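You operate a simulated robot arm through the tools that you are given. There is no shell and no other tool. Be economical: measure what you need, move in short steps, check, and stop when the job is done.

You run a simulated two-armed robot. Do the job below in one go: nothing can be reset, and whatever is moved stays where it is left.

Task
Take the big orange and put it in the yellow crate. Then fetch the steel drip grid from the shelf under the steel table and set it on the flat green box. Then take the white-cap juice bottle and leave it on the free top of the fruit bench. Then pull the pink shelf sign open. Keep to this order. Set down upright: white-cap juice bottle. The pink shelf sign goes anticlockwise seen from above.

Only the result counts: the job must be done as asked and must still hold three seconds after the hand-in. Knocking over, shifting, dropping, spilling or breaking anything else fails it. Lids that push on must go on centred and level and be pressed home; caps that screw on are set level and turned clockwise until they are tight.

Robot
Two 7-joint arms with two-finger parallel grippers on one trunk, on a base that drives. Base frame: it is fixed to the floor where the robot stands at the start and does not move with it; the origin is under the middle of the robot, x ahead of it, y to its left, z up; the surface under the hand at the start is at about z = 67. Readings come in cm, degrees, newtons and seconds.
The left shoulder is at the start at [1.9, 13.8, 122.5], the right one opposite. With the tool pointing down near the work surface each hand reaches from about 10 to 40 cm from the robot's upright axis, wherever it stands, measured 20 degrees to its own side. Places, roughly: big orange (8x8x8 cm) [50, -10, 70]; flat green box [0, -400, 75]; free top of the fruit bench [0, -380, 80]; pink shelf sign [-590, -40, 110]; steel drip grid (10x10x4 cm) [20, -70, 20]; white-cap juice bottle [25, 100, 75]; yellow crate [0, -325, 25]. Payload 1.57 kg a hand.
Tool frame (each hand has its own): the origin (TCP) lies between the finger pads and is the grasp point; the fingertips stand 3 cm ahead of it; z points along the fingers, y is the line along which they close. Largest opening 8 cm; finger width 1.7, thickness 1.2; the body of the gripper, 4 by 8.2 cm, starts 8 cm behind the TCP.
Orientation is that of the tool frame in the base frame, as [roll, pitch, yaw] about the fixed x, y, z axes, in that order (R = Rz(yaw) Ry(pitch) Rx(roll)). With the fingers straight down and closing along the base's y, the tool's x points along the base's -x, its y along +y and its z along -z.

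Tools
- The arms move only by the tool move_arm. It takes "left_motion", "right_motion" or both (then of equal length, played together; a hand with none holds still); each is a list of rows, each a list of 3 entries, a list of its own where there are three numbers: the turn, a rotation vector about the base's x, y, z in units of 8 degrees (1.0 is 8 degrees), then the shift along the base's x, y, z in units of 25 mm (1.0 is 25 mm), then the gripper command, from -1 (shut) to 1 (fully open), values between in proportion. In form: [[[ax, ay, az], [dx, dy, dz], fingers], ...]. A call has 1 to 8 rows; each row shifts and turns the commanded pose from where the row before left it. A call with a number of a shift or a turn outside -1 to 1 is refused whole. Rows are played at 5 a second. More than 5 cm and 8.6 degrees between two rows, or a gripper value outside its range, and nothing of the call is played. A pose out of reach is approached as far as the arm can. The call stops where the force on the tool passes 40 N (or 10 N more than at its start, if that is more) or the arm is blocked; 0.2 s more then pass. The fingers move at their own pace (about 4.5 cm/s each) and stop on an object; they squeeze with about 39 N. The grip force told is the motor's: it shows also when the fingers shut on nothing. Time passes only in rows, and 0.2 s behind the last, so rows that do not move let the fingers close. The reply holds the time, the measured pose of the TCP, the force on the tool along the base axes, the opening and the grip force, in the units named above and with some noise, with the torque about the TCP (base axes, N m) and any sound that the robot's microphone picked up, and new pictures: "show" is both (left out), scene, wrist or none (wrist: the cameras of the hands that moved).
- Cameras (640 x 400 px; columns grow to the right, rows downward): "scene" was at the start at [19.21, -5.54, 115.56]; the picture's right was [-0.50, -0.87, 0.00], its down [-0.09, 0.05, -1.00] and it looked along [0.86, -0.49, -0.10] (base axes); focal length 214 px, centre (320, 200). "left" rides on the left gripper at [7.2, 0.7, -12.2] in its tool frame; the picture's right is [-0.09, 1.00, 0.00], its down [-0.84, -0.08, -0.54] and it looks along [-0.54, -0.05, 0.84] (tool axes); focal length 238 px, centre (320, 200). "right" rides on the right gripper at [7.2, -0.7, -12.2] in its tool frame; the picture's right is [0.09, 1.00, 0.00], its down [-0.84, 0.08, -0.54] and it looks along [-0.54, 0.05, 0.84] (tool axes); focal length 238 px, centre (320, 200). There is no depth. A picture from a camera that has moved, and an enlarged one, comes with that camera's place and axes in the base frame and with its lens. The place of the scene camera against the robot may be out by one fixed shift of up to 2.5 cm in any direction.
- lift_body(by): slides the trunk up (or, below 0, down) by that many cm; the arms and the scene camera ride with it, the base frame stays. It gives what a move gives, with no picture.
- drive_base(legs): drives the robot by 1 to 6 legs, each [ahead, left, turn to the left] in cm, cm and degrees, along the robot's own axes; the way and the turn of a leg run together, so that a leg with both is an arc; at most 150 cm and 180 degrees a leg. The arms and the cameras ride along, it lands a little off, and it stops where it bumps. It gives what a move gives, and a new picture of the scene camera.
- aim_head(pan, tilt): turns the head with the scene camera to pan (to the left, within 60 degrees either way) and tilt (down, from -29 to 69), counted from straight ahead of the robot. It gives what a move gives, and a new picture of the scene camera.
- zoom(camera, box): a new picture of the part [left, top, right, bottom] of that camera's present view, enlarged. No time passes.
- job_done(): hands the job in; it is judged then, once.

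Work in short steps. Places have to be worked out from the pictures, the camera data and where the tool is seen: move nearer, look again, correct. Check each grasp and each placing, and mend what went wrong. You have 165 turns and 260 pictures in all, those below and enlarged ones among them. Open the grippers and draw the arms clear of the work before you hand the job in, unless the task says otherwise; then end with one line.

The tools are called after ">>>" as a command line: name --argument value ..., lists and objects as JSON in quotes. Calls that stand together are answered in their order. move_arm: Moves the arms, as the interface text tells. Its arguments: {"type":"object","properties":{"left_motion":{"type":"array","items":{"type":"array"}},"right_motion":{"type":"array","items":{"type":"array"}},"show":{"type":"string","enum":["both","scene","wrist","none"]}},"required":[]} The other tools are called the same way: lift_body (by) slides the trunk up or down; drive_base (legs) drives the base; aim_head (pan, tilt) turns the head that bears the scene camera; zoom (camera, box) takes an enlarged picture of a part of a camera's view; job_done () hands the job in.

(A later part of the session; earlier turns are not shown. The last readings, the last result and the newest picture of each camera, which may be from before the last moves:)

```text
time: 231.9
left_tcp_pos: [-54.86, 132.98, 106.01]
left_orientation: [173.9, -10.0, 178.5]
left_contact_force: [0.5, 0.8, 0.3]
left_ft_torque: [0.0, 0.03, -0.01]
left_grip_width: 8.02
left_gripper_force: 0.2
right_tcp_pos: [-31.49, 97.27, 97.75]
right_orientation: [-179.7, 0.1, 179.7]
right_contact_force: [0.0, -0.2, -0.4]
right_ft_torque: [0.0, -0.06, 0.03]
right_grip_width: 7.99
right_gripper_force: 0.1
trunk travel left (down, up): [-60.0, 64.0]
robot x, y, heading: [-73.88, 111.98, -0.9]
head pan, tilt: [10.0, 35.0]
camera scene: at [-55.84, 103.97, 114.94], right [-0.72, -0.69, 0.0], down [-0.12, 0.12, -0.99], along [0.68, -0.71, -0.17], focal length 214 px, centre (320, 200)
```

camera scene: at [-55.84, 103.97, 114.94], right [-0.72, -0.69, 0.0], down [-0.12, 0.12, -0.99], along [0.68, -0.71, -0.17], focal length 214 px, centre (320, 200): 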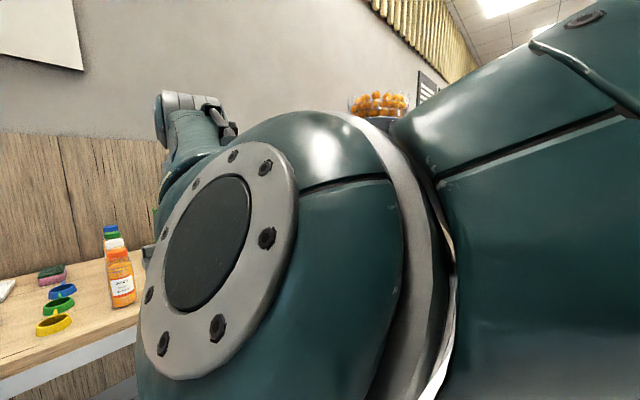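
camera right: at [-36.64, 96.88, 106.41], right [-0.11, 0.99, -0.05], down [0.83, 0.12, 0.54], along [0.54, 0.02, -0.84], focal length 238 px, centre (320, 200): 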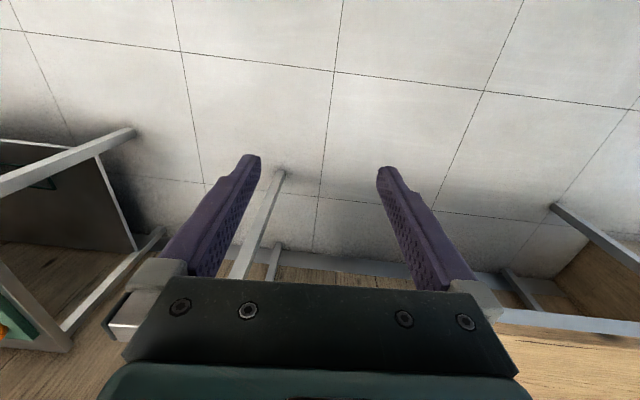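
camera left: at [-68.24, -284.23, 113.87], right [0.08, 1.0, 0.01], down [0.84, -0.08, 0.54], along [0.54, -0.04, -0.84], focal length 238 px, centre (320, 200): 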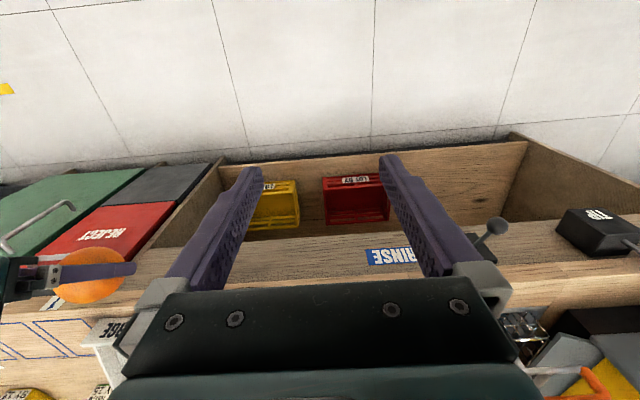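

Raising unfolded it again with the elbow by the head. I'll restore the good posture (elbow out right) as before: take the hand down low on the right side, then curl it forward and up.

>>> move_arm --right_motion '[[[0, 0, 0], [-0.1, -0.3, -1], 1], [[0, 0, 0], [-0.3, -0.3, -1], 1], [[0, 0, 0], [-0.4, -0.3, -1], 1], [[0, 0, 0], [-0.5, -0.3, -1], 1], [[0, 0, 0], [-0.6, -0.3, -1], 1], [[0, 0, 0], [-0.7, -0.3, -1], 1], [[0, 0, 0], [-0.8, -0.3, -1], 1], [[0, 0, 0], [-0.9, -0.3, -1], 1]]' --show "none"

>>> move_arm --right_motion '[[[0, 0, 0], [-1, -0.2, -0.7], 1], [[0, 0, 0], [-1, -0.2, -0.7], 1], [[0, 0, 0], [-1, -0.2, -0.7], 1], [[0, 0, 0], [-1, -0.2, -0.6], 1], [[0, 0, 0], [-1, -0.2, -0.4], 1], [[0, 0, 0], [-1, 0, -0.2], 1]]' --show "none"

>>> aim_head --pan -60 --tilt 50

```text
time: 233.8
left_tcp_pos: [-54.84, 133.09, 105.96]
left_orientation: [173.9, -10.0, 178.4]
left_contact_force: [0.5, 0.5, -0.1]
left_ft_torque: [-0.02, -0.01, 0.01]
left_grip_width: 8.01
left_gripper_force: 0.1
right_tcp_pos: [-42.3, 91.53, 77.6]
right_orientation: [-180.0, 0.1, -179.8]
right_contact_force: [0.1, -0.1, 0.3]
right_ft_torque: [0.01, 0.04, 0.0]
right_grip_width: 8.01
right_gripper_force: 0.1
trunk travel left (down, up): [-60.0, 64.0]
robot x, y, heading: [-73.24, 111.95, -0.7]
head pan, tilt: [10.0, 35.0]
```

```text
time: 235.2
left_tcp_pos: [-55.0, 132.98, 106.12]
left_orientation: [173.9, -9.9, 178.4]
left_contact_force: [-0.4, 0.4, 0.5]
left_ft_torque: [-0.02, 0.03, 0.0]
left_grip_width: 7.99
left_gripper_force: 0.0
right_tcp_pos: [-57.48, 88.92, 69.68]
right_orientation: [-180.0, 0.1, -179.9]
right_contact_force: [-0.6, 0.4, -0.8]
right_ft_torque: [0.01, -0.01, -0.04]
right_grip_width: 7.99
right_gripper_force: 0.1
trunk travel left (down, up): [-60.0, 64.0]
robot x, y, heading: [-73.85, 111.79, -0.9]
head pan, tilt: [10.0, 35.0]
```

```text
time: 236.6
left_tcp_pos: [-54.98, 133.02, 106.04]
left_orientation: [173.9, -9.9, 178.5]
left_contact_force: [-0.5, 0.0, 0.1]
left_ft_torque: [0.01, -0.03, -0.02]
left_grip_width: 8.01
left_gripper_force: 0.0
right_tcp_pos: [-57.46, 89.06, 69.63]
right_orientation: [180.0, 0.1, -179.9]
right_contact_force: [1.0, 0.4, 0.2]
right_ft_torque: [0.02, -0.01, 0.03]
right_grip_width: 8.01
right_gripper_force: 0.1
trunk travel left (down, up): [-60.0, 64.0]
robot x, y, heading: [-73.57, 111.79, -0.8]
head pan, tilt: [-60.0, 50.0]
camera scene: at [-58.53, 103.94, 108.7], right [-0.87, -0.49, 0.0], down [-0.37, 0.67, -0.64], along [0.31, -0.56, -0.77], focal length 214 px, centre (320, 200)
```

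scene: 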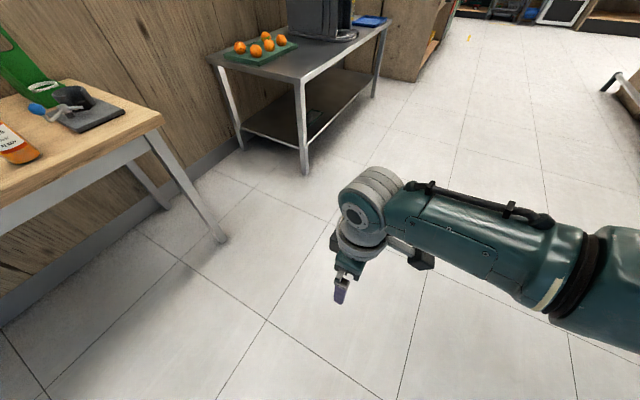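

All rows were reachable and the forearm now comes from the right (elbow out). I raise the hand gradually at the side.

>>> move_arm --right_motion '[[[0, 0, 0], [0.3, -0.2, 1], 1], [[0, 0, 0], [0.3, -0.2, 1], 1], [[0, 0, 0], [0.3, -0.2, 1], 1], [[0, 0, 0], [0.3, 0, 1], 1], [[0, 0, 0], [0.3, 0, 1], 1], [[0, 0, 0], [0.3, 0, 1], 1], [[0, 0, 0], [0.3, 0, 1], 1], [[0, 0, 0], [0.3, 0, 1], 1]]' --show "none"

>>> aim_head --pan 10 --tilt 35

```text
time: 238.4
left_tcp_pos: [-54.85, 133.08, 106.06]
left_orientation: [173.9, -9.9, 178.4]
left_contact_force: [0.8, -0.1, -0.3]
left_ft_torque: [0.03, -0.01, 0.03]
left_grip_width: 8.01
left_gripper_force: 0.1
right_tcp_pos: [-51.47, 87.54, 89.52]
right_orientation: [-179.9, 0.0, -179.7]
right_contact_force: [-0.6, 0.0, 0.7]
right_ft_torque: [0.0, 0.01, -0.01]
right_grip_width: 8.0
right_gripper_force: 0.1
trunk travel left (down, up): [-60.0, 64.0]
robot x, y, heading: [-73.95, 112.07, -0.8]
head pan, tilt: [-60.0, 50.0]
```

```text
time: 239.8
left_tcp_pos: [-54.84, 132.95, 106.15]
left_orientation: [173.9, -10.0, 178.5]
left_contact_force: [-0.3, 0.0, -0.8]
left_ft_torque: [0.0, -0.01, 0.03]
left_grip_width: 7.97
left_gripper_force: 0.0
right_tcp_pos: [-51.61, 87.6, 89.55]
right_orientation: [180.0, 0.0, -179.9]
right_contact_force: [0.4, -0.2, -0.2]
right_ft_torque: [0.03, -0.02, -0.03]
right_grip_width: 8.0
right_gripper_force: 0.2
trunk travel left (down, up): [-60.0, 64.0]
robot x, y, heading: [-73.36, 111.84, -0.6]
head pan, tilt: [10.0, 35.0]
camera scene: at [-53.59, 112.06, 110.87], right [0.16, -0.99, 0.0], down [-0.57, -0.09, -0.82], along [0.81, 0.13, -0.57], focal length 214 px, centre (320, 200)
```

scene: 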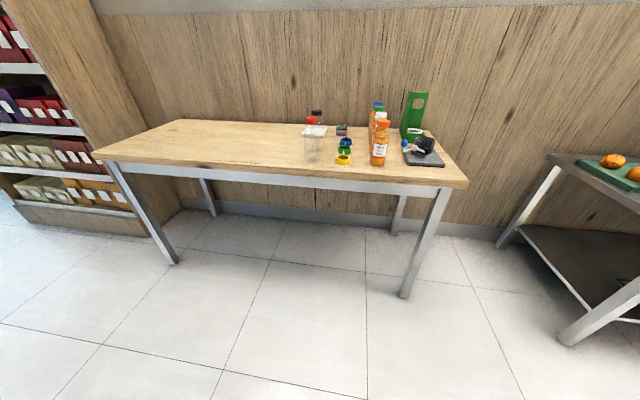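

Good posture restored. I put the hand at rel [31, -18], raise everything 16 cm with the trunk, and drive up to the table.

>>> move_arm --right_motion '[[[0, 0, 0], [0.8, 0.6, 0], 1], [[0, 0, 0], [0.8, 0.6, 0], 1], [[0, 0, 0], [0.8, 0.6, 0], 1], [[0, 0, 0], [0.8, 0.6, 0], 1]]' --show "none"

>>> lift_body --by 16

>>> drive_base --legs '[[65, 8, 0.7]]'

>>> zoom --camera "right" --box '[0, 0, 640, 400]'

```text
time: 240.8
left_tcp_pos: [-54.94, 133.03, 105.94]
left_orientation: [173.8, -10.0, 178.6]
left_contact_force: [0.1, 0.4, -0.8]
left_ft_torque: [0.0, 0.01, 0.01]
left_grip_width: 8.0
left_gripper_force: 0.0
right_tcp_pos: [-43.29, 93.46, 89.45]
right_orientation: [180.0, -0.1, -179.9]
right_contact_force: [-0.3, -0.4, -1.3]
right_ft_torque: [-0.01, -0.04, 0.0]
right_grip_width: 7.98
right_gripper_force: 0.0
trunk travel left (down, up): [-60.0, 64.0]
robot x, y, heading: [-73.65, 111.58, -0.8]
head pan, tilt: [10.0, 35.0]
```

```text
time: 242.6
left_tcp_pos: [-54.88, 133.06, 122.14]
left_orientation: [173.9, -10.1, 178.5]
left_contact_force: [-0.4, -0.2, -0.5]
left_ft_torque: [-0.02, -0.03, 0.0]
left_grip_width: 7.99
left_gripper_force: 0.1
right_tcp_pos: [-43.4, 93.48, 105.43]
right_orientation: [-180.0, 0.0, -179.9]
right_contact_force: [0.0, -0.2, 0.2]
right_ft_torque: [-0.03, -0.03, 0.0]
right_grip_width: 8.01
right_gripper_force: 0.1
trunk travel left (down, up): [-76.0, 48.0]
robot x, y, heading: [-73.47, 111.91, -0.9]
head pan, tilt: [10.0, 35.0]
```

```text
time: 246.2
left_tcp_pos: [10.3, 140.59, 122.09]
left_orientation: [174.0, -10.1, 179.0]
left_contact_force: [0.3, 1.0, -0.3]
left_ft_torque: [0.01, 0.01, 0.01]
left_grip_width: 8.0
left_gripper_force: 0.1
right_tcp_pos: [22.21, 101.11, 105.39]
right_orientation: [180.0, 0.0, -179.3]
right_contact_force: [0.0, 0.0, 0.2]
right_ft_torque: [0.0, 0.0, 0.0]
right_grip_width: 8.01
right_gripper_force: 0.1
trunk travel left (down, up): [-76.0, 48.0]
robot x, y, heading: [-8.04, 119.15, -0.4]
head pan, tilt: [10.0, 35.0]
camera scene: at [11.82, 119.58, 126.87], right [0.17, -0.99, 0.0], down [-0.57, -0.1, -0.82], along [0.81, 0.14, -0.57], focal length 214 px, centre (320, 200)
```

scene: 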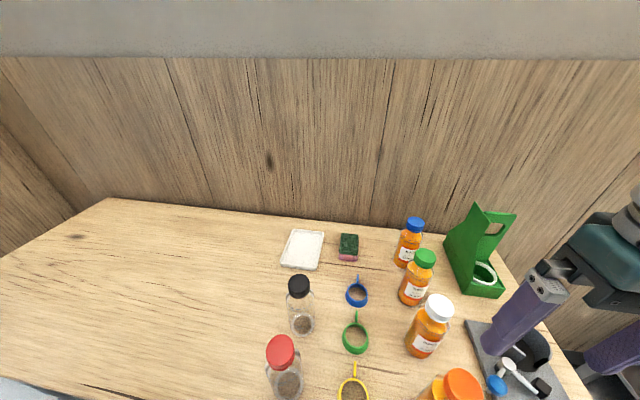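

```text
1.00 times, centred on (320, 200) of right (not enlarged: the box is as wide or as high as the picture)
camera zoom: at [15.01, 100.3, 117.81], right [-0.1, 0.99, 0.0], down [0.84, 0.09, 0.54], along [0.54, 0.06, -0.84], focal length 238 px, centre (320, 200)
```

zoom: 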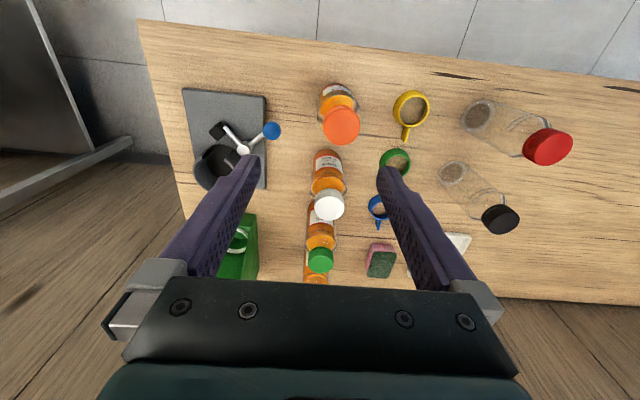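

The white cap is at about [33, 103.5]. I drive the last 10.8 cm ahead and 2.4 cm left to be right above it.

>>> drive_base --legs '[[10.8, 2.3, 0]]'

>>> zoom --camera "right" --box '[160, 50, 480, 250]'

```text
time: 247.4
left_tcp_pos: [21.05, 142.8, 122.16]
left_orientation: [173.9, -10.0, 179.0]
left_contact_force: [-0.9, 0.6, 0.2]
left_ft_torque: [-0.03, -0.01, -0.01]
left_grip_width: 8.02
left_gripper_force: 0.0
right_tcp_pos: [32.83, 103.3, 105.41]
right_orientation: [-179.9, 0.1, -179.3]
right_contact_force: [-0.8, -0.6, 0.6]
right_ft_torque: [0.04, 0.02, 0.0]
right_grip_width: 8.0
right_gripper_force: 0.1
trunk travel left (down, up): [-76.0, 48.0]
robot x, y, heading: [2.36, 121.51, -0.4]
head pan, tilt: [10.0, 35.0]
camera scene: at [22.5, 121.76, 126.87], right [0.17, -0.99, 0.0], down [-0.57, -0.1, -0.82], along [0.81, 0.14, -0.57], focal length 214 px, centre (320, 200)
```

scene: 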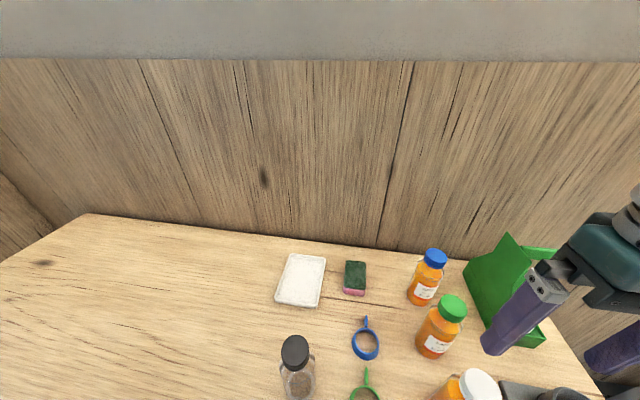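

```text
2.00 times, centred on (320, 150) of right
camera zoom: at [25.69, 102.49, 117.8], right [-0.1, 0.99, 0.0], down [0.84, 0.09, 0.54], along [0.54, 0.06, -0.84], focal length 477 px, centre (320, 300)
```

zoom: 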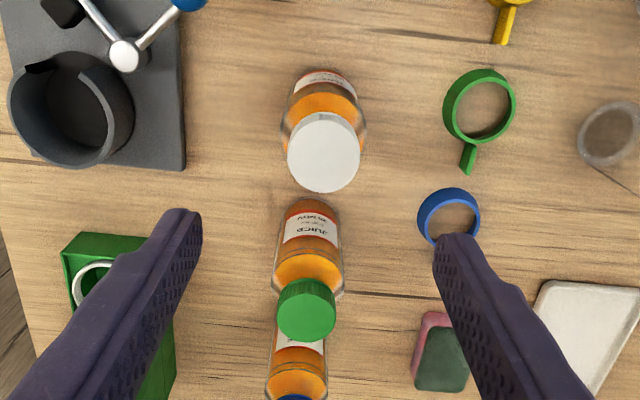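

The cap centre is at [33.3, 103.55], top ≈90.5. I fine-adjust and lower with the trunk so the arm posture stays; first 12 cm, then look.

>>> move_arm --right_motion '[[[0, 0, 0], [0.19, 0.1, 0], 1]]' --show "none"

>>> lift_body --by -11

>>> zoom --camera "right" --box '[0, 0, 640, 400]'

```text
time: 247.8
left_tcp_pos: [21.14, 142.8, 121.99]
left_orientation: [173.8, -10.1, 179.1]
left_contact_force: [-0.4, 0.0, -0.1]
left_ft_torque: [-0.03, 0.03, 0.0]
left_grip_width: 8.0
left_gripper_force: 0.1
right_tcp_pos: [33.4, 103.54, 105.54]
right_orientation: [-180.0, -0.1, -179.2]
right_contact_force: [0.0, -0.1, -0.4]
right_ft_torque: [-0.01, 0.01, 0.0]
right_grip_width: 8.0
right_gripper_force: 0.0
trunk travel left (down, up): [-76.0, 48.0]
robot x, y, heading: [2.39, 121.07, -0.4]
head pan, tilt: [10.0, 35.0]
```

```text
time: 249.3
left_tcp_pos: [21.0, 142.69, 111.08]
left_orientation: [173.9, -10.0, 179.0]
left_contact_force: [0.3, 0.2, 0.6]
left_ft_torque: [0.02, 0.01, -0.02]
left_grip_width: 8.01
left_gripper_force: 0.1
right_tcp_pos: [33.39, 103.6, 94.52]
right_orientation: [-180.0, 0.0, -179.2]
right_contact_force: [0.1, 0.1, 0.1]
right_ft_torque: [0.0, 0.02, 0.02]
right_grip_width: 8.0
right_gripper_force: 0.0
trunk travel left (down, up): [-65.0, 59.0]
robot x, y, heading: [2.55, 121.34, -0.3]
head pan, tilt: [10.0, 35.0]
```

```text
1.00 times, centred on (320, 200) of right (not enlarged: the box is as wide or as high as the picture)
camera zoom: at [26.19, 102.74, 106.84], right [-0.1, 0.99, 0.0], down [0.84, 0.09, 0.54], along [0.54, 0.06, -0.84], focal length 238 px, centre (320, 200)
```

zoom: 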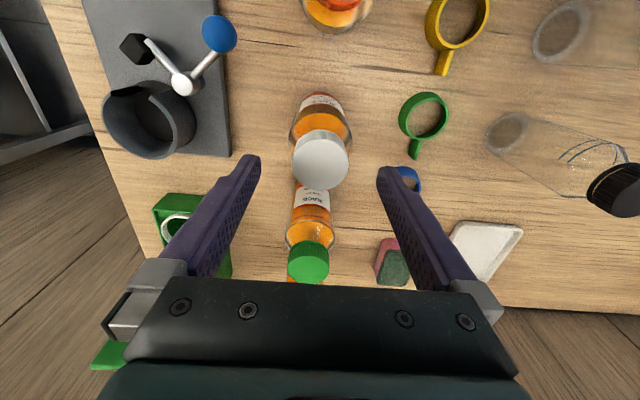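

Well centred. I lower 9 cm more (TCP ≈85.5), keeping the wrist camera above the orange cap.

>>> lift_body --by -8.7

>>> zoom --camera "right" --box '[0, 0, 640, 400]'

```text
time: 250.5
left_tcp_pos: [21.02, 142.65, 102.31]
left_orientation: [173.9, -9.9, 179.0]
left_contact_force: [0.9, -0.1, -0.1]
left_ft_torque: [-0.02, -0.02, 0.06]
left_grip_width: 8.02
left_gripper_force: 0.1
right_tcp_pos: [33.29, 103.64, 85.75]
right_orientation: [180.0, 0.0, -179.3]
right_contact_force: [0.2, -0.4, 0.8]
right_ft_torque: [0.03, 0.03, 0.01]
right_grip_width: 7.99
right_gripper_force: 0.1
trunk travel left (down, up): [-56.3, 67.7]
robot x, y, heading: [2.28, 121.38, -0.2]
head pan, tilt: [10.0, 35.0]
```

```text
1.00 times, centred on (320, 200) of right (not enlarged: the box is as wide or as high as the picture)
camera zoom: at [26.19, 102.74, 98.14], right [-0.1, 0.99, 0.0], down [0.84, 0.09, 0.54], along [0.54, 0.06, -0.84], focal length 238 px, centre (320, 200)
```

zoom: 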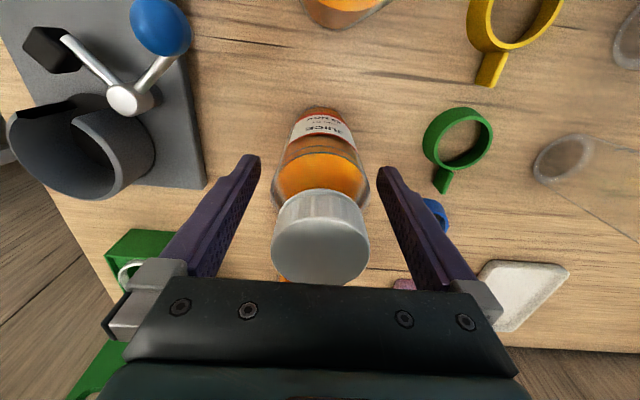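

The bottle is centred between the fingers. I close on it.

>>> move_arm --right_motion '[[[0, 0, 0], [0, 0, 0], -1], [[0, 0, 0], [0, 0, 0], -1], [[0, 0, 0], [0, 0, 0], -1], [[0, 0, 0], [0, 0, 0], -1], [[0, 0, 0], [0, 0, 0], -1], [[0, 0, 0], [0, 0, 0], -1]]' --show "wrist"

```text
time: 251.9
left_tcp_pos: [21.0, 142.8, 102.3]
left_orientation: [173.9, -10.0, 179.0]
left_contact_force: [0.6, 0.3, -0.2]
left_ft_torque: [0.01, -0.01, -0.01]
left_grip_width: 8.01
left_gripper_force: 0.1
right_tcp_pos: [33.41, 103.51, 85.75]
right_orientation: [-180.0, 0.0, -179.3]
right_contact_force: [-0.9, 0.7, 1.5]
right_ft_torque: [-0.01, 0.0, 0.04]
right_grip_width: 5.49
right_gripper_force: 38.5
trunk travel left (down, up): [-56.3, 67.7]
robot x, y, heading: [2.25, 121.4, -0.4]
head pan, tilt: [10.0, 35.0]
camera right: at [26.18, 102.75, 98.14], right [-0.1, 0.99, 0.0], down [0.84, 0.09, 0.54], along [0.54, 0.06, -0.84], focal length 238 px, centre (320, 200)
```

right: 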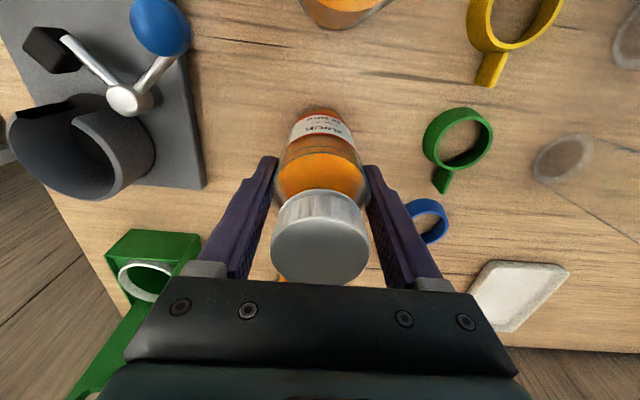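

Gripped at 5.5 cm. I lift 20 cm with the trunk so it clears the orange-cap bottle, and check.

>>> lift_body --by 3

>>> lift_body --by 18

>>> zoom --camera "right" --box '[0, 0, 640, 400]'

```text
time: 252.6
left_tcp_pos: [21.02, 142.8, 105.4]
left_orientation: [173.9, -10.0, 179.1]
left_contact_force: [0.1, -0.5, 0.2]
left_ft_torque: [0.03, -0.01, -0.01]
left_grip_width: 7.99
left_gripper_force: 0.1
right_tcp_pos: [33.33, 103.56, 88.68]
right_orientation: [180.0, 0.0, -179.3]
right_contact_force: [-0.4, 0.0, -2.7]
right_ft_torque: [-0.02, 0.02, 0.0]
right_grip_width: 5.5
right_gripper_force: 39.7
trunk travel left (down, up): [-59.3, 64.7]
robot x, y, heading: [2.41, 121.01, -0.7]
head pan, tilt: [10.0, 35.0]
```

```text
time: 254.6
left_tcp_pos: [21.0, 142.67, 123.36]
left_orientation: [173.9, -10.1, 179.1]
left_contact_force: [-1.4, -0.8, 0.5]
left_ft_torque: [-0.02, -0.01, -0.04]
left_grip_width: 8.01
left_gripper_force: 0.0
right_tcp_pos: [33.38, 103.53, 106.83]
right_orientation: [-180.0, -0.1, -179.2]
right_contact_force: [0.2, -0.2, -2.9]
right_ft_torque: [-0.01, 0.01, 0.01]
right_grip_width: 5.48
right_gripper_force: 38.7
trunk travel left (down, up): [-77.3, 46.7]
robot x, y, heading: [2.35, 121.35, -0.3]
head pan, tilt: [10.0, 35.0]
```

```text
1.00 times, centred on (320, 200) of right (not enlarged: the box is as wide or as high as the picture)
camera zoom: at [26.17, 102.75, 119.13], right [-0.1, 0.99, 0.0], down [0.84, 0.09, 0.54], along [0.54, 0.06, -0.84], focal length 238 px, centre (320, 200)
```

zoom: 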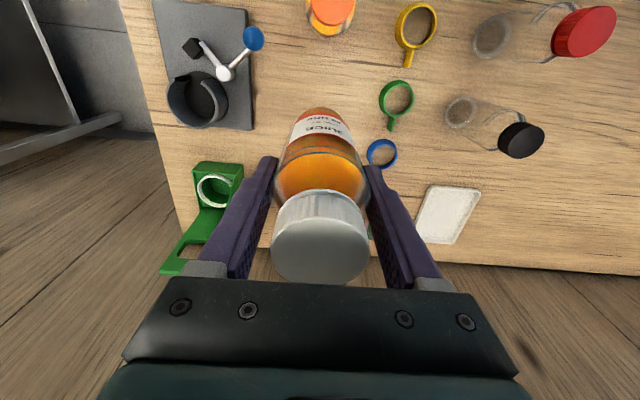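

The bottle is held upright. I back out and drive to the fruit bench, right hand toward its free part (y≈-366).

>>> drive_base --legs '[[-88, 0, 0.3], [0, -149, 0], [0, -149, 0], [0, -149, 0], [0, -22, 0]]'

```text
time: 281.5
left_tcp_pos: [-78.29, -324.2, 123.42]
left_orientation: [173.9, -10.0, 178.4]
left_contact_force: [0.3, 0.5, 1.2]
left_ft_torque: [-0.03, -0.02, 0.02]
left_grip_width: 7.99
left_gripper_force: 0.1
right_tcp_pos: [-66.33, -363.58, 106.79]
right_orientation: [179.9, 0.0, 180.0]
right_contact_force: [1.0, 0.5, -3.2]
right_ft_torque: [0.0, -0.02, -0.01]
right_grip_width: 5.51
right_gripper_force: 39.6
trunk travel left (down, up): [-77.3, 46.7]
robot x, y, heading: [-96.67, -345.68, -0.8]
head pan, tilt: [10.0, 35.0]
camera scene: at [-77.02, -345.24, 128.17], right [0.16, -0.99, 0.0], down [-0.57, -0.09, -0.82], along [0.81, 0.13, -0.57], focal length 214 px, centre (320, 200)
```

scene: 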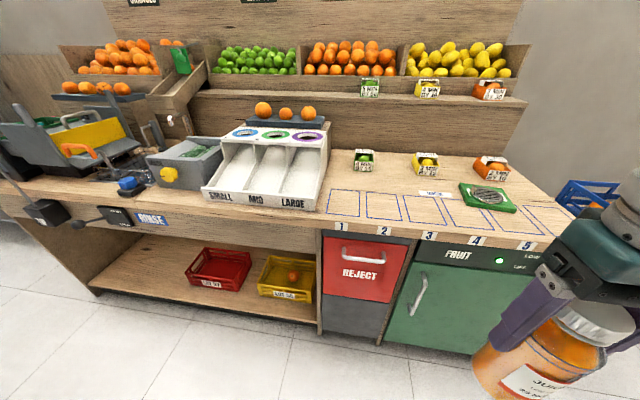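

Both earlier placings still look right. I drive up to the bench (free spot at y≈-367), keeping the bottle well above the top.

>>> drive_base --legs '[[40.5, -3.5, 0.8]]'

>>> move_arm --right_motion '[[[0, 0, 0], [0.6, 0, 0], -1], [[0, 0, 0], [0.6, 0, 0], -1], [[0, 0, 0], [0.6, 0, 0], -1], [[0, 0, 0], [0.6, 0, 0], -1], [[0, 0, 0], [0.6, 0, 0], -1], [[0, 0, 0], [0.6, 0, 0], -1], [[0, 0, 0], [0, 0, 0], -1]]' --show "both"

```text
time: 284.1
left_tcp_pos: [-37.55, -328.34, 123.33]
left_orientation: [174.0, -10.0, 178.6]
left_contact_force: [0.3, -0.6, -0.4]
left_ft_torque: [0.0, 0.01, -0.04]
left_grip_width: 8.02
left_gripper_force: 0.1
right_tcp_pos: [-25.51, -367.48, 106.79]
right_orientation: [180.0, -0.1, -179.8]
right_contact_force: [0.0, 0.0, -3.3]
right_ft_torque: [0.01, 0.01, 0.02]
right_grip_width: 5.49
right_gripper_force: 39.3
trunk travel left (down, up): [-77.3, 46.7]
robot x, y, heading: [-56.08, -349.58, -0.6]
head pan, tilt: [10.0, 35.0]
camera scene: at [-36.14, -349.32, 128.17], right [0.16, -0.99, 0.0], down [-0.57, -0.09, -0.82], along [0.81, 0.13, -0.57], focal length 214 px, centre (320, 200)
```

scene: 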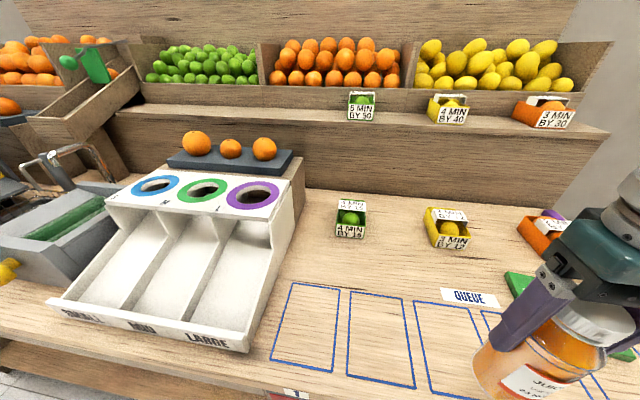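

```text
time: 285.7
left_tcp_pos: [-37.46, -328.32, 123.43]
left_orientation: [173.9, -10.1, 178.6]
left_contact_force: [-0.6, 0.4, 0.6]
left_ft_torque: [0.01, 0.02, 0.03]
left_grip_width: 7.98
left_gripper_force: 0.0
right_tcp_pos: [-16.47, -367.73, 106.84]
right_orientation: [180.0, -0.1, -179.8]
right_contact_force: [-0.1, -0.1, -2.5]
right_ft_torque: [0.0, -0.01, 0.02]
right_grip_width: 5.54
right_gripper_force: 38.8
trunk travel left (down, up): [-77.3, 46.7]
robot x, y, heading: [-56.44, -349.88, -0.7]
head pan, tilt: [10.0, 35.0]
camera scene: at [-36.14, -349.32, 128.17], right [0.16, -0.99, 0.0], down [-0.57, -0.09, -0.82], along [0.81, 0.13, -0.57], focal length 214 px, centre (320, 200)
camera right: at [-23.66, -368.48, 119.17], right [-0.1, 1.0, 0.0], down [0.84, 0.08, 0.54], along [0.54, 0.05, -0.84], focal length 238 px, centre (320, 200)
```

scene: 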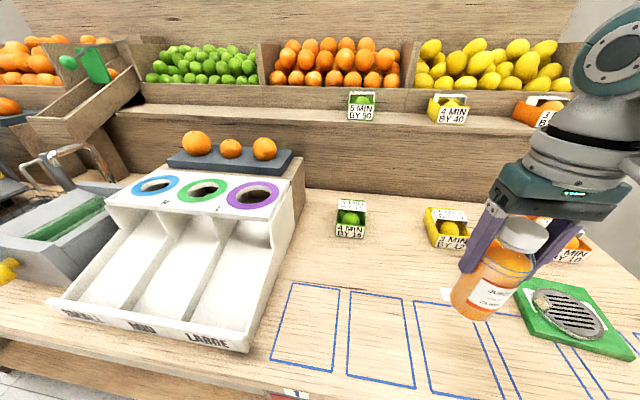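
right: 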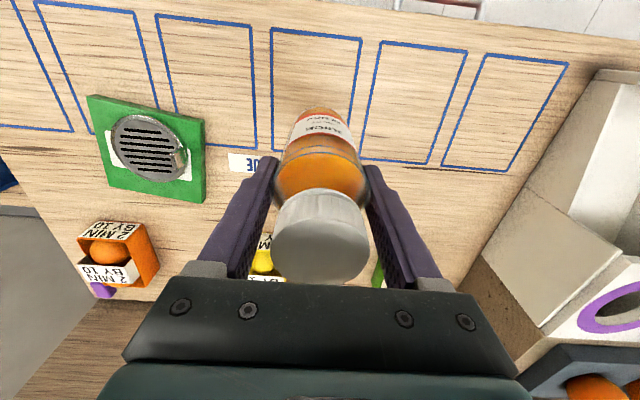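

The bottle hangs over a clear spot at [-16.5, -367.7]. I lower the trunk toward the bench top.

>>> lift_body --by -10.5

>>> aim_head --pan -25 --tilt 35

>>> zoom --camera "scene" --box '[240, 180, 440, 305]'

```text
time: 287.0
left_tcp_pos: [-37.49, -328.39, 112.97]
left_orientation: [173.9, -10.0, 178.6]
left_contact_force: [-0.1, -0.1, 0.9]
left_ft_torque: [0.0, -0.01, 0.02]
left_grip_width: 8.0
left_gripper_force: 0.1
right_tcp_pos: [-16.42, -367.75, 96.32]
right_orientation: [-180.0, -0.2, -179.9]
right_contact_force: [-0.2, 0.7, -2.5]
right_ft_torque: [0.02, 0.04, 0.02]
right_grip_width: 5.51
right_gripper_force: 39.7
trunk travel left (down, up): [-66.8, 57.2]
robot x, y, heading: [-56.44, -349.64, -0.7]
head pan, tilt: [10.0, 35.0]
```

```text
time: 288.1
left_tcp_pos: [-37.51, -328.29, 112.9]
left_orientation: [174.0, -10.1, 178.6]
left_contact_force: [0.5, 0.2, 0.0]
left_ft_torque: [-0.01, 0.0, -0.02]
left_grip_width: 7.99
left_gripper_force: 0.1
right_tcp_pos: [-16.47, -367.81, 96.22]
right_orientation: [-179.9, -0.1, -179.8]
right_contact_force: [-0.2, -0.1, -2.7]
right_ft_torque: [0.01, -0.01, -0.06]
right_grip_width: 5.47
right_gripper_force: 39.0
trunk travel left (down, up): [-66.8, 57.2]
robot x, y, heading: [-56.04, -348.94, -0.8]
head pan, tilt: [-25.0, 35.0]
camera scene: at [-36.9, -354.56, 117.67], right [-0.43, -0.9, 0.0], down [-0.52, 0.25, -0.82], along [0.74, -0.36, -0.57], focal length 214 px, centre (320, 200)
```

scene: 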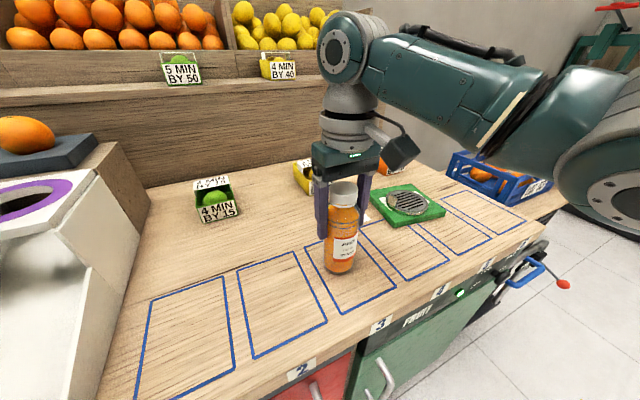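

```text
3.20 times, centred on (340, 242) of scene
camera zoom: at [-36.9, -354.56, 117.67], right [-0.43, -0.9, 0.0], down [-0.52, 0.25, -0.82], along [0.74, -0.36, -0.57], focal length 686 px, centre (256, 64)
```

zoom: 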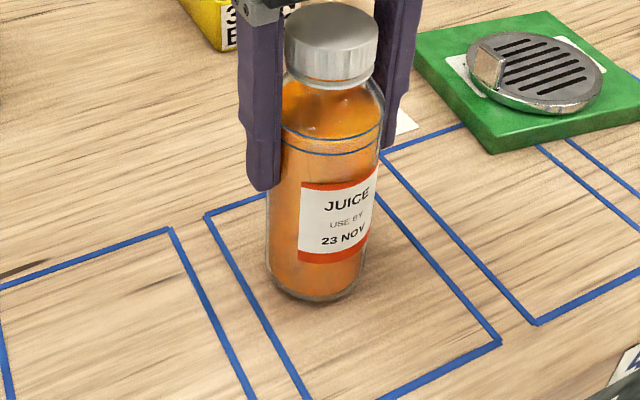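

Nearly down. I lower in small steps, watching the force.

>>> lift_body --by -1.0

>>> lift_body --by -0.4

```text
time: 288.6
left_tcp_pos: [-37.36, -328.42, 111.96]
left_orientation: [174.0, -10.0, 178.5]
left_contact_force: [-0.3, 0.1, -1.1]
left_ft_torque: [0.04, 0.02, -0.04]
left_grip_width: 8.02
left_gripper_force: 0.1
right_tcp_pos: [-16.36, -367.74, 95.57]
right_orientation: [179.9, 0.3, -179.7]
right_contact_force: [-9.7, 1.5, 32.5]
right_ft_torque: [0.09, 0.3, 0.0]
right_grip_width: 5.54
right_gripper_force: 39.0
trunk travel left (down, up): [-65.8, 58.2]
robot x, y, heading: [-56.47, -349.73, -0.7]
head pan, tilt: [-25.0, 35.0]
```

```text
time: 289.2
left_tcp_pos: [-37.35, -328.4, 111.57]
left_orientation: [173.9, -9.9, 178.7]
left_contact_force: [-0.5, -0.1, -0.2]
left_ft_torque: [0.07, -0.01, -0.01]
left_grip_width: 8.01
left_gripper_force: 0.0
right_tcp_pos: [-16.14, -367.7, 95.14]
right_orientation: [-180.0, 0.3, -179.9]
right_contact_force: [-2.2, 1.8, 29.9]
right_ft_torque: [0.13, -0.16, -0.02]
right_grip_width: 5.53
right_gripper_force: 38.7
trunk travel left (down, up): [-65.4, 58.6]
robot x, y, heading: [-56.01, -349.6, -0.8]
head pan, tilt: [-25.0, 35.0]
```

It's already on the top, pressed with 30 N; I relieve by 0.6 cm and check.

>>> lift_body --by 0.6

>>> zoom --camera "scene" --box '[240, 180, 440, 305]'

```text
time: 289.7
left_tcp_pos: [-37.45, -328.39, 112.05]
left_orientation: [173.9, -10.0, 178.6]
left_contact_force: [-0.1, -0.1, 1.2]
left_ft_torque: [0.01, 0.02, 0.01]
left_grip_width: 8.02
left_gripper_force: 0.1
right_tcp_pos: [-16.59, -367.79, 95.31]
right_orientation: [-179.9, -0.3, -179.8]
right_contact_force: [0.2, 0.3, -2.9]
right_ft_torque: [0.02, 0.01, 0.01]
right_grip_width: 5.52
right_gripper_force: 38.9
trunk travel left (down, up): [-66.0, 58.0]
robot x, y, heading: [-56.21, -349.65, -0.7]
head pan, tilt: [-25.0, 35.0]
```

```text
3.20 times, centred on (340, 242) of scene
camera zoom: at [-36.89, -354.57, 116.83], right [-0.43, -0.9, 0.0], down [-0.52, 0.25, -0.82], along [0.74, -0.36, -0.57], focal length 686 px, centre (256, 64)
```

zoom: 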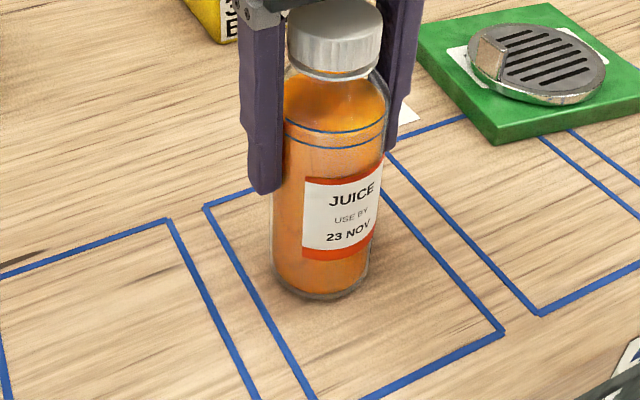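

It hangs a hair above the top now; I lower 2 mm to light contact and open the fingers.

>>> lift_body --by -0.2

>>> move_arm --right_motion '[[[0, 0, 0], [0, 0, 0], 0.45], [[0, 0, 0], [0, 0, 0], 0.7], [[0, 0, 0], [0, 0, 0], 1], [[0, 0, 0], [0, 0, 0], 1], [[0, 0, 0], [0, 0, 0], 1]]' --show "both"

```text
time: 290.2
left_tcp_pos: [-37.55, -328.37, 112.04]
left_orientation: [173.9, -10.0, 178.7]
left_contact_force: [-0.4, -0.4, -0.4]
left_ft_torque: [0.01, 0.01, 0.0]
left_grip_width: 7.99
left_gripper_force: 0.1
right_tcp_pos: [-16.52, -367.67, 95.34]
right_orientation: [-179.9, -0.1, -179.8]
right_contact_force: [-0.6, -0.7, -2.2]
right_ft_torque: [0.02, 0.01, 0.01]
right_grip_width: 5.51
right_gripper_force: 39.1
trunk travel left (down, up): [-65.8, 58.2]
robot x, y, heading: [-56.35, -349.52, -0.4]
head pan, tilt: [-25.0, 35.0]
```

```text
time: 291.4
left_tcp_pos: [-37.48, -328.44, 111.88]
left_orientation: [173.9, -10.0, 178.6]
left_contact_force: [0.7, -0.8, 0.6]
left_ft_torque: [0.01, -0.03, 0.0]
left_grip_width: 8.0
left_gripper_force: 0.0
right_tcp_pos: [-16.45, -367.74, 95.38]
right_orientation: [-180.0, -0.1, -179.8]
right_contact_force: [0.0, 0.0, 0.1]
right_ft_torque: [0.0, 0.0, -0.01]
right_grip_width: 8.01
right_gripper_force: 0.1
trunk travel left (down, up): [-65.8, 58.2]
robot x, y, heading: [-56.13, -349.89, -0.7]
head pan, tilt: [-25.0, 35.0]
camera scene: at [-36.89, -354.57, 116.67], right [-0.43, -0.9, 0.0], down [-0.52, 0.25, -0.82], along [0.74, -0.36, -0.57], focal length 214 px, centre (320, 200)
camera right: at [-23.66, -368.49, 107.69], right [-0.1, 1.0, 0.0], down [0.84, 0.08, 0.54], along [0.54, 0.05, -0.84], focal length 238 px, centre (320, 200)
```

scene: 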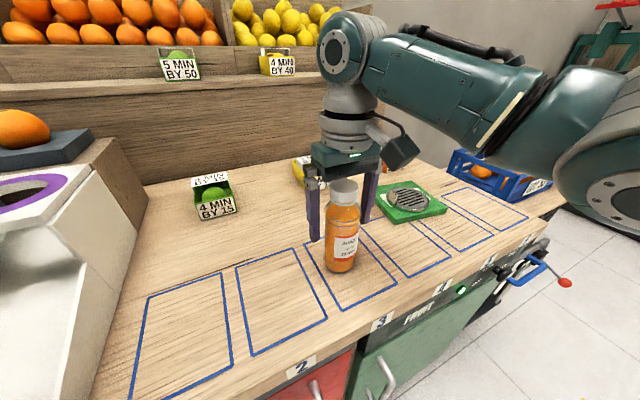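
right: 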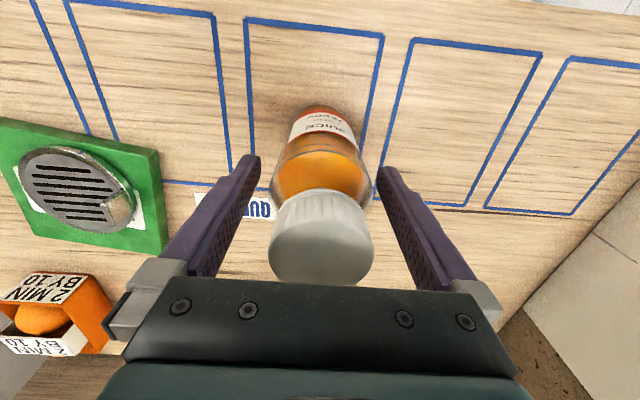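

The bottle stands upright and free. I raise the trunk 20 cm straight up, then back away.

>>> lift_body --by 20

>>> drive_base --legs '[[-35, 0, 0]]'

>>> zoom --camera "scene" --box '[180, 160, 500, 360]'

```text
time: 293.6
left_tcp_pos: [-37.55, -328.33, 131.78]
left_orientation: [173.9, -10.0, 178.7]
left_contact_force: [0.5, 0.4, -0.3]
left_ft_torque: [0.02, 0.05, 0.0]
left_grip_width: 8.01
left_gripper_force: 0.0
right_tcp_pos: [-16.45, -367.79, 115.25]
right_orientation: [-179.9, 0.0, -179.8]
right_contact_force: [0.9, -0.1, 0.8]
right_ft_torque: [-0.01, -0.02, 0.0]
right_grip_width: 7.96
right_gripper_force: 0.1
trunk travel left (down, up): [-85.8, 38.2]
robot x, y, heading: [-56.34, -349.6, -0.3]
head pan, tilt: [-25.0, 35.0]
```

```text
time: 295.9
left_tcp_pos: [-72.49, -327.91, 131.82]
left_orientation: [173.9, -10.0, 179.0]
left_contact_force: [-0.2, -0.3, 0.3]
left_ft_torque: [-0.01, 0.0, 0.02]
left_grip_width: 8.0
left_gripper_force: 0.0
right_tcp_pos: [-51.15, -367.1, 115.25]
right_orientation: [-180.0, 0.0, -179.4]
right_contact_force: [0.1, -0.3, 0.7]
right_ft_torque: [-0.02, 0.02, -0.02]
right_grip_width: 8.05
right_gripper_force: 0.1
trunk travel left (down, up): [-85.8, 38.2]
robot x, y, heading: [-91.12, -349.15, -0.4]
head pan, tilt: [-25.0, 35.0]
camera scene: at [-71.68, -354.11, 136.67], right [-0.43, -0.9, 0.0], down [-0.52, 0.25, -0.82], along [0.74, -0.35, -0.57], focal length 214 px, centre (320, 200)
```

scene: 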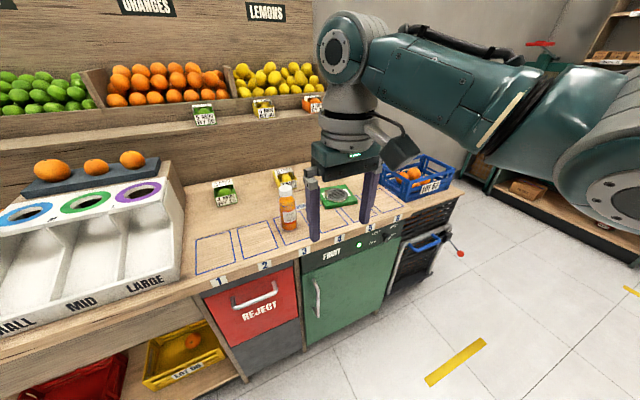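

```text
2.00 times, centred on (340, 260) of scene
camera zoom: at [-71.68, -354.11, 136.67], right [-0.43, -0.9, 0.0], down [-0.52, 0.25, -0.82], along [0.74, -0.35, -0.57], focal length 429 px, centre (280, 80)
```

zoom: 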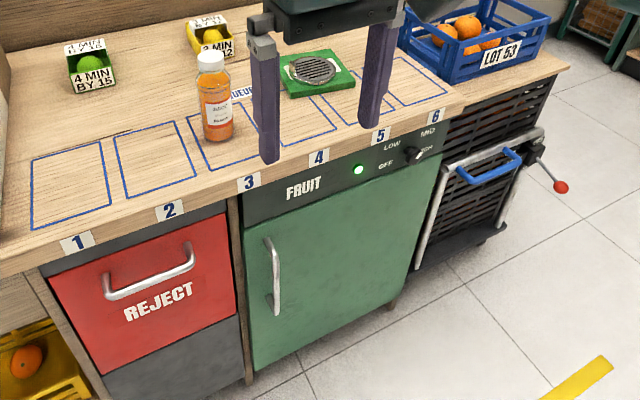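

Three tasks done. Now the sign, far at [-590, -40]. I tuck the hand in, turn around and look for a free way.

>>> move_arm --right_motion '[[[0, 0, 0], [-0.8, 0, 0], 1], [[0, 0, 0], [-0.8, 0, 0], 1], [[0, 0, 0], [-0.8, 0, 0], 1], [[0, 0, 0], [-0.8, 0, 0], 1], [[0, 0, 0], [-0.8, 0, 0], 1]]' --show "none"

>>> drive_base --legs '[[-15, 0, 0], [0, 0, 150]]'

>>> aim_head --pan 0 --tilt 8

```text
time: 297.1
left_tcp_pos: [-72.34, -327.84, 131.84]
left_orientation: [173.9, -9.9, 179.1]
left_contact_force: [0.8, -0.2, 0.2]
left_ft_torque: [0.04, 0.01, 0.0]
left_grip_width: 8.0
left_gripper_force: 0.0
right_tcp_pos: [-61.17, -367.02, 115.4]
right_orientation: [180.0, 0.0, -179.4]
right_contact_force: [-0.2, -0.1, -0.2]
right_ft_torque: [0.0, -0.01, 0.03]
right_grip_width: 8.0
right_gripper_force: 0.1
trunk travel left (down, up): [-85.8, 38.2]
robot x, y, heading: [-91.02, -349.21, -0.3]
head pan, tilt: [-25.0, 35.0]
```

```text
time: 304.6
left_tcp_pos: [-132.63, -358.79, 131.86]
left_orientation: [173.9, -10.0, -30.3]
left_contact_force: [-0.2, 0.1, -1.2]
left_ft_torque: [-0.01, 0.01, 0.03]
left_grip_width: 8.0
left_gripper_force: 0.0
right_tcp_pos: [-123.35, -319.12, 115.33]
right_orientation: [180.0, 0.0, -28.5]
right_contact_force: [0.0, -0.1, 0.5]
right_ft_torque: [-0.03, -0.02, -0.01]
right_grip_width: 8.0
right_gripper_force: 0.2
trunk travel left (down, up): [-85.8, 38.2]
robot x, y, heading: [-105.98, -349.24, 150.4]
head pan, tilt: [-25.0, 35.0]
camera scene: at [-118.29, -338.08, 136.67], right [0.81, 0.58, 0.0], down [0.33, -0.47, -0.82], along [-0.47, 0.67, -0.57], focal length 214 px, centre (320, 200)
```

scene: 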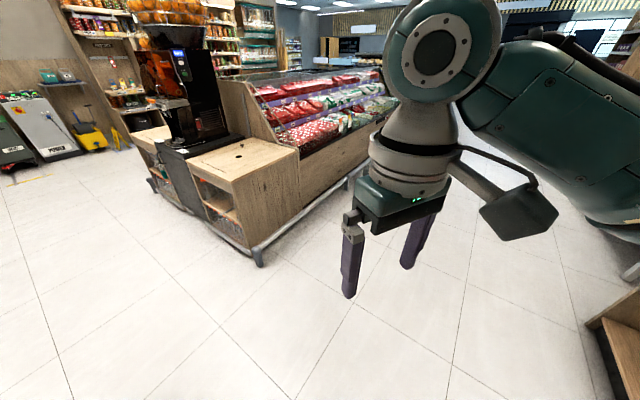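

```text
time: 305.6
left_tcp_pos: [-132.5, -358.81, 131.78]
left_orientation: [173.9, -10.0, -30.3]
left_contact_force: [0.2, 0.4, -0.3]
left_ft_torque: [-0.01, -0.01, -0.04]
left_grip_width: 8.0
left_gripper_force: 0.0
right_tcp_pos: [-123.39, -319.16, 115.48]
right_orientation: [180.0, 0.0, -28.5]
right_contact_force: [0.3, -0.5, -0.1]
right_ft_torque: [0.04, -0.03, 0.01]
right_grip_width: 8.0
right_gripper_force: 0.0
trunk travel left (down, up): [-85.8, 38.2]
robot x, y, heading: [-105.92, -348.75, 150.5]
head pan, tilt: [0.0, 8.0]
camera scene: at [-121.24, -340.68, 141.0], right [0.49, 0.87, 0.0], down [0.12, -0.07, -0.99], along [-0.86, 0.49, -0.14], focal length 214 px, centre (320, 200)
```

scene: 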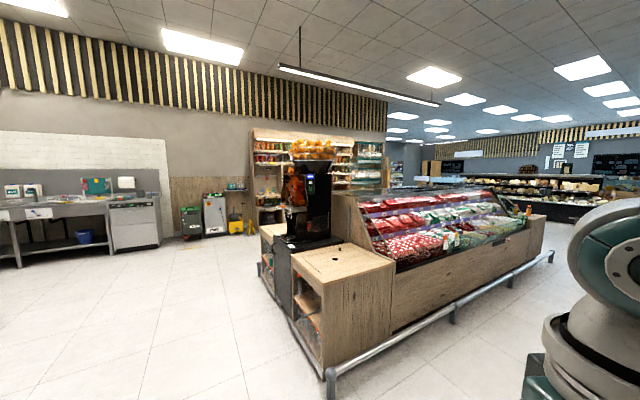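

A display island fills the middle (x -220..-436, y > -275). I go round its end: along y≈-355 to x≈-510, facing -x.

>>> drive_base --legs '[[0, 0, 29.5], [140, 8, 0], [140, 0, 0], [115, 0, 0]]'

>>> aim_head --pan -45 --tilt 10

```text
time: 326.3
left_tcp_pos: [-523.14, -387.58, 131.94]
left_orientation: [173.8, -10.0, 1.6]
left_contact_force: [0.0, -0.8, 0.6]
left_ft_torque: [0.03, 0.0, -0.06]
left_grip_width: 8.0
left_gripper_force: 0.1
right_tcp_pos: [-536.27, -348.96, 115.48]
right_orientation: [180.0, 0.0, 3.1]
right_contact_force: [-0.4, -0.1, -0.2]
right_ft_torque: [-0.03, -0.01, 0.01]
right_grip_width: 8.02
right_gripper_force: 0.0
trunk travel left (down, up): [-85.8, 38.2]
robot x, y, heading: [-505.45, -365.21, -177.8]
head pan, tilt: [0.0, 8.0]
camera scene: at [-523.37, -367.12, 141.01], right [-0.04, 1.0, 0.0], down [0.14, 0.01, -0.99], along [-0.99, -0.04, -0.14], focal length 214 px, centre (320, 200)
```

scene: 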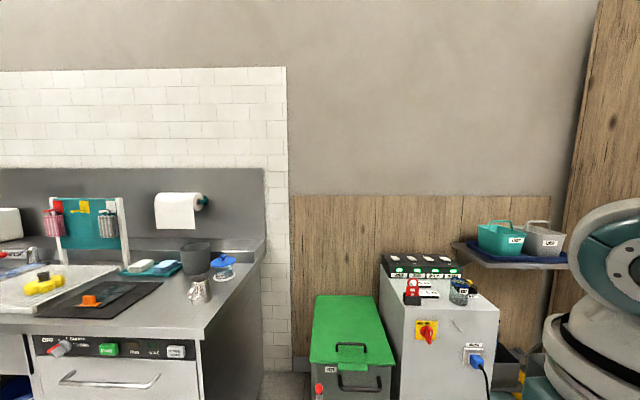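

```text
time: 327.4
left_tcp_pos: [-523.1, -387.44, 131.92]
left_orientation: [173.9, -10.1, 1.7]
left_contact_force: [-0.7, -0.4, -0.3]
left_ft_torque: [-0.01, 0.01, 0.0]
left_grip_width: 8.0
left_gripper_force: 0.1
right_tcp_pos: [-536.15, -348.99, 115.35]
right_orientation: [179.9, 0.0, 3.2]
right_contact_force: [0.3, 0.2, 0.7]
right_ft_torque: [0.01, 0.05, 0.01]
right_grip_width: 8.0
right_gripper_force: 0.1
trunk travel left (down, up): [-85.8, 38.2]
robot x, y, heading: [-505.49, -365.63, -177.9]
head pan, tilt: [-45.0, 10.0]
camera scene: at [-520.95, -360.45, 140.68], right [0.68, 0.73, 0.0], down [0.13, -0.12, -0.98], along [-0.72, 0.67, -0.17], focal length 214 px, centre (320, 200)
```

scene: 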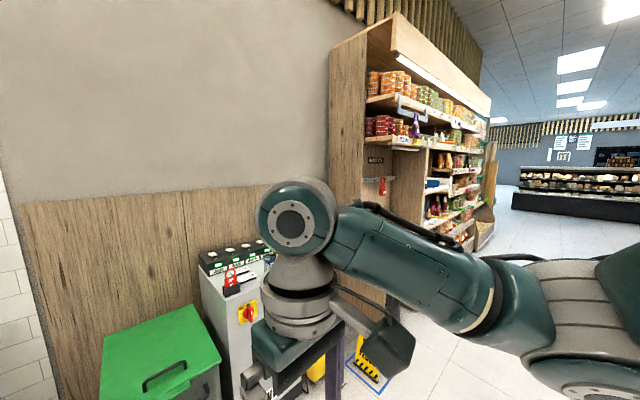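

I strafe right (toward +y) along the shelves and look for the pink sign.

>>> drive_base --legs '[[0, -149, -2], [0, -110, 0]]'

>>> aim_head --pan -30 --tilt 10

```text
time: 340.1
left_tcp_pos: [-529.21, -127.38, 131.9]
left_orientation: [173.8, -10.0, 0.3]
left_contact_force: [-0.3, -0.2, -0.7]
left_ft_torque: [0.02, -0.03, -0.02]
left_grip_width: 8.04
left_gripper_force: 0.0
right_tcp_pos: [-541.4, -88.53, 115.44]
right_orientation: [180.0, -0.1, 2.0]
right_contact_force: [-0.3, -0.3, 0.3]
right_ft_torque: [-0.01, 0.03, 0.0]
right_grip_width: 7.99
right_gripper_force: 0.1
trunk travel left (down, up): [-85.8, 38.2]
robot x, y, heading: [-511.32, -105.5, -178.9]
head pan, tilt: [-45.0, 10.0]
camera scene: at [-526.42, -100.32, 140.68], right [0.69, 0.72, 0.0], down [0.12, -0.12, -0.98], along [-0.71, 0.68, -0.17], focal length 214 px, centre (320, 200)
```

scene: 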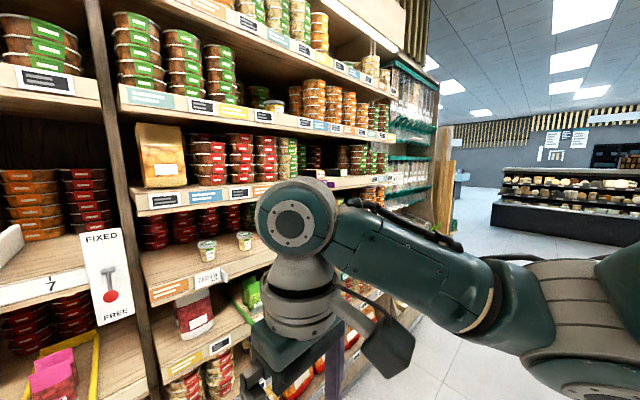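

```text
time: 340.8
left_tcp_pos: [-529.16, -127.45, 131.85]
left_orientation: [173.9, -10.0, 0.4]
left_contact_force: [0.1, -0.1, -0.2]
left_ft_torque: [0.0, 0.0, -0.03]
left_grip_width: 8.01
left_gripper_force: 0.1
right_tcp_pos: [-541.41, -88.56, 115.34]
right_orientation: [-179.9, -0.1, 1.9]
right_contact_force: [0.2, -0.5, 0.8]
right_ft_torque: [0.01, -0.04, 0.0]
right_grip_width: 8.0
right_gripper_force: 0.0
trunk travel left (down, up): [-85.8, 38.2]
robot x, y, heading: [-511.13, -105.59, -178.9]
head pan, tilt: [-30.0, 10.0]
camera scene: at [-527.86, -102.26, 140.68], right [0.49, 0.87, 0.0], down [0.15, -0.08, -0.98], along [-0.86, 0.48, -0.17], focal length 214 px, centre (320, 200)
```

scene: 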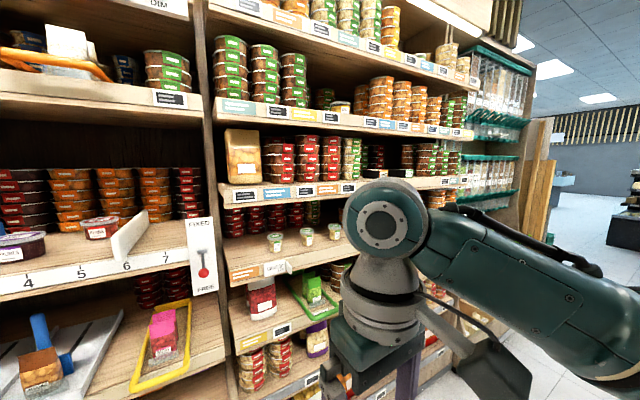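

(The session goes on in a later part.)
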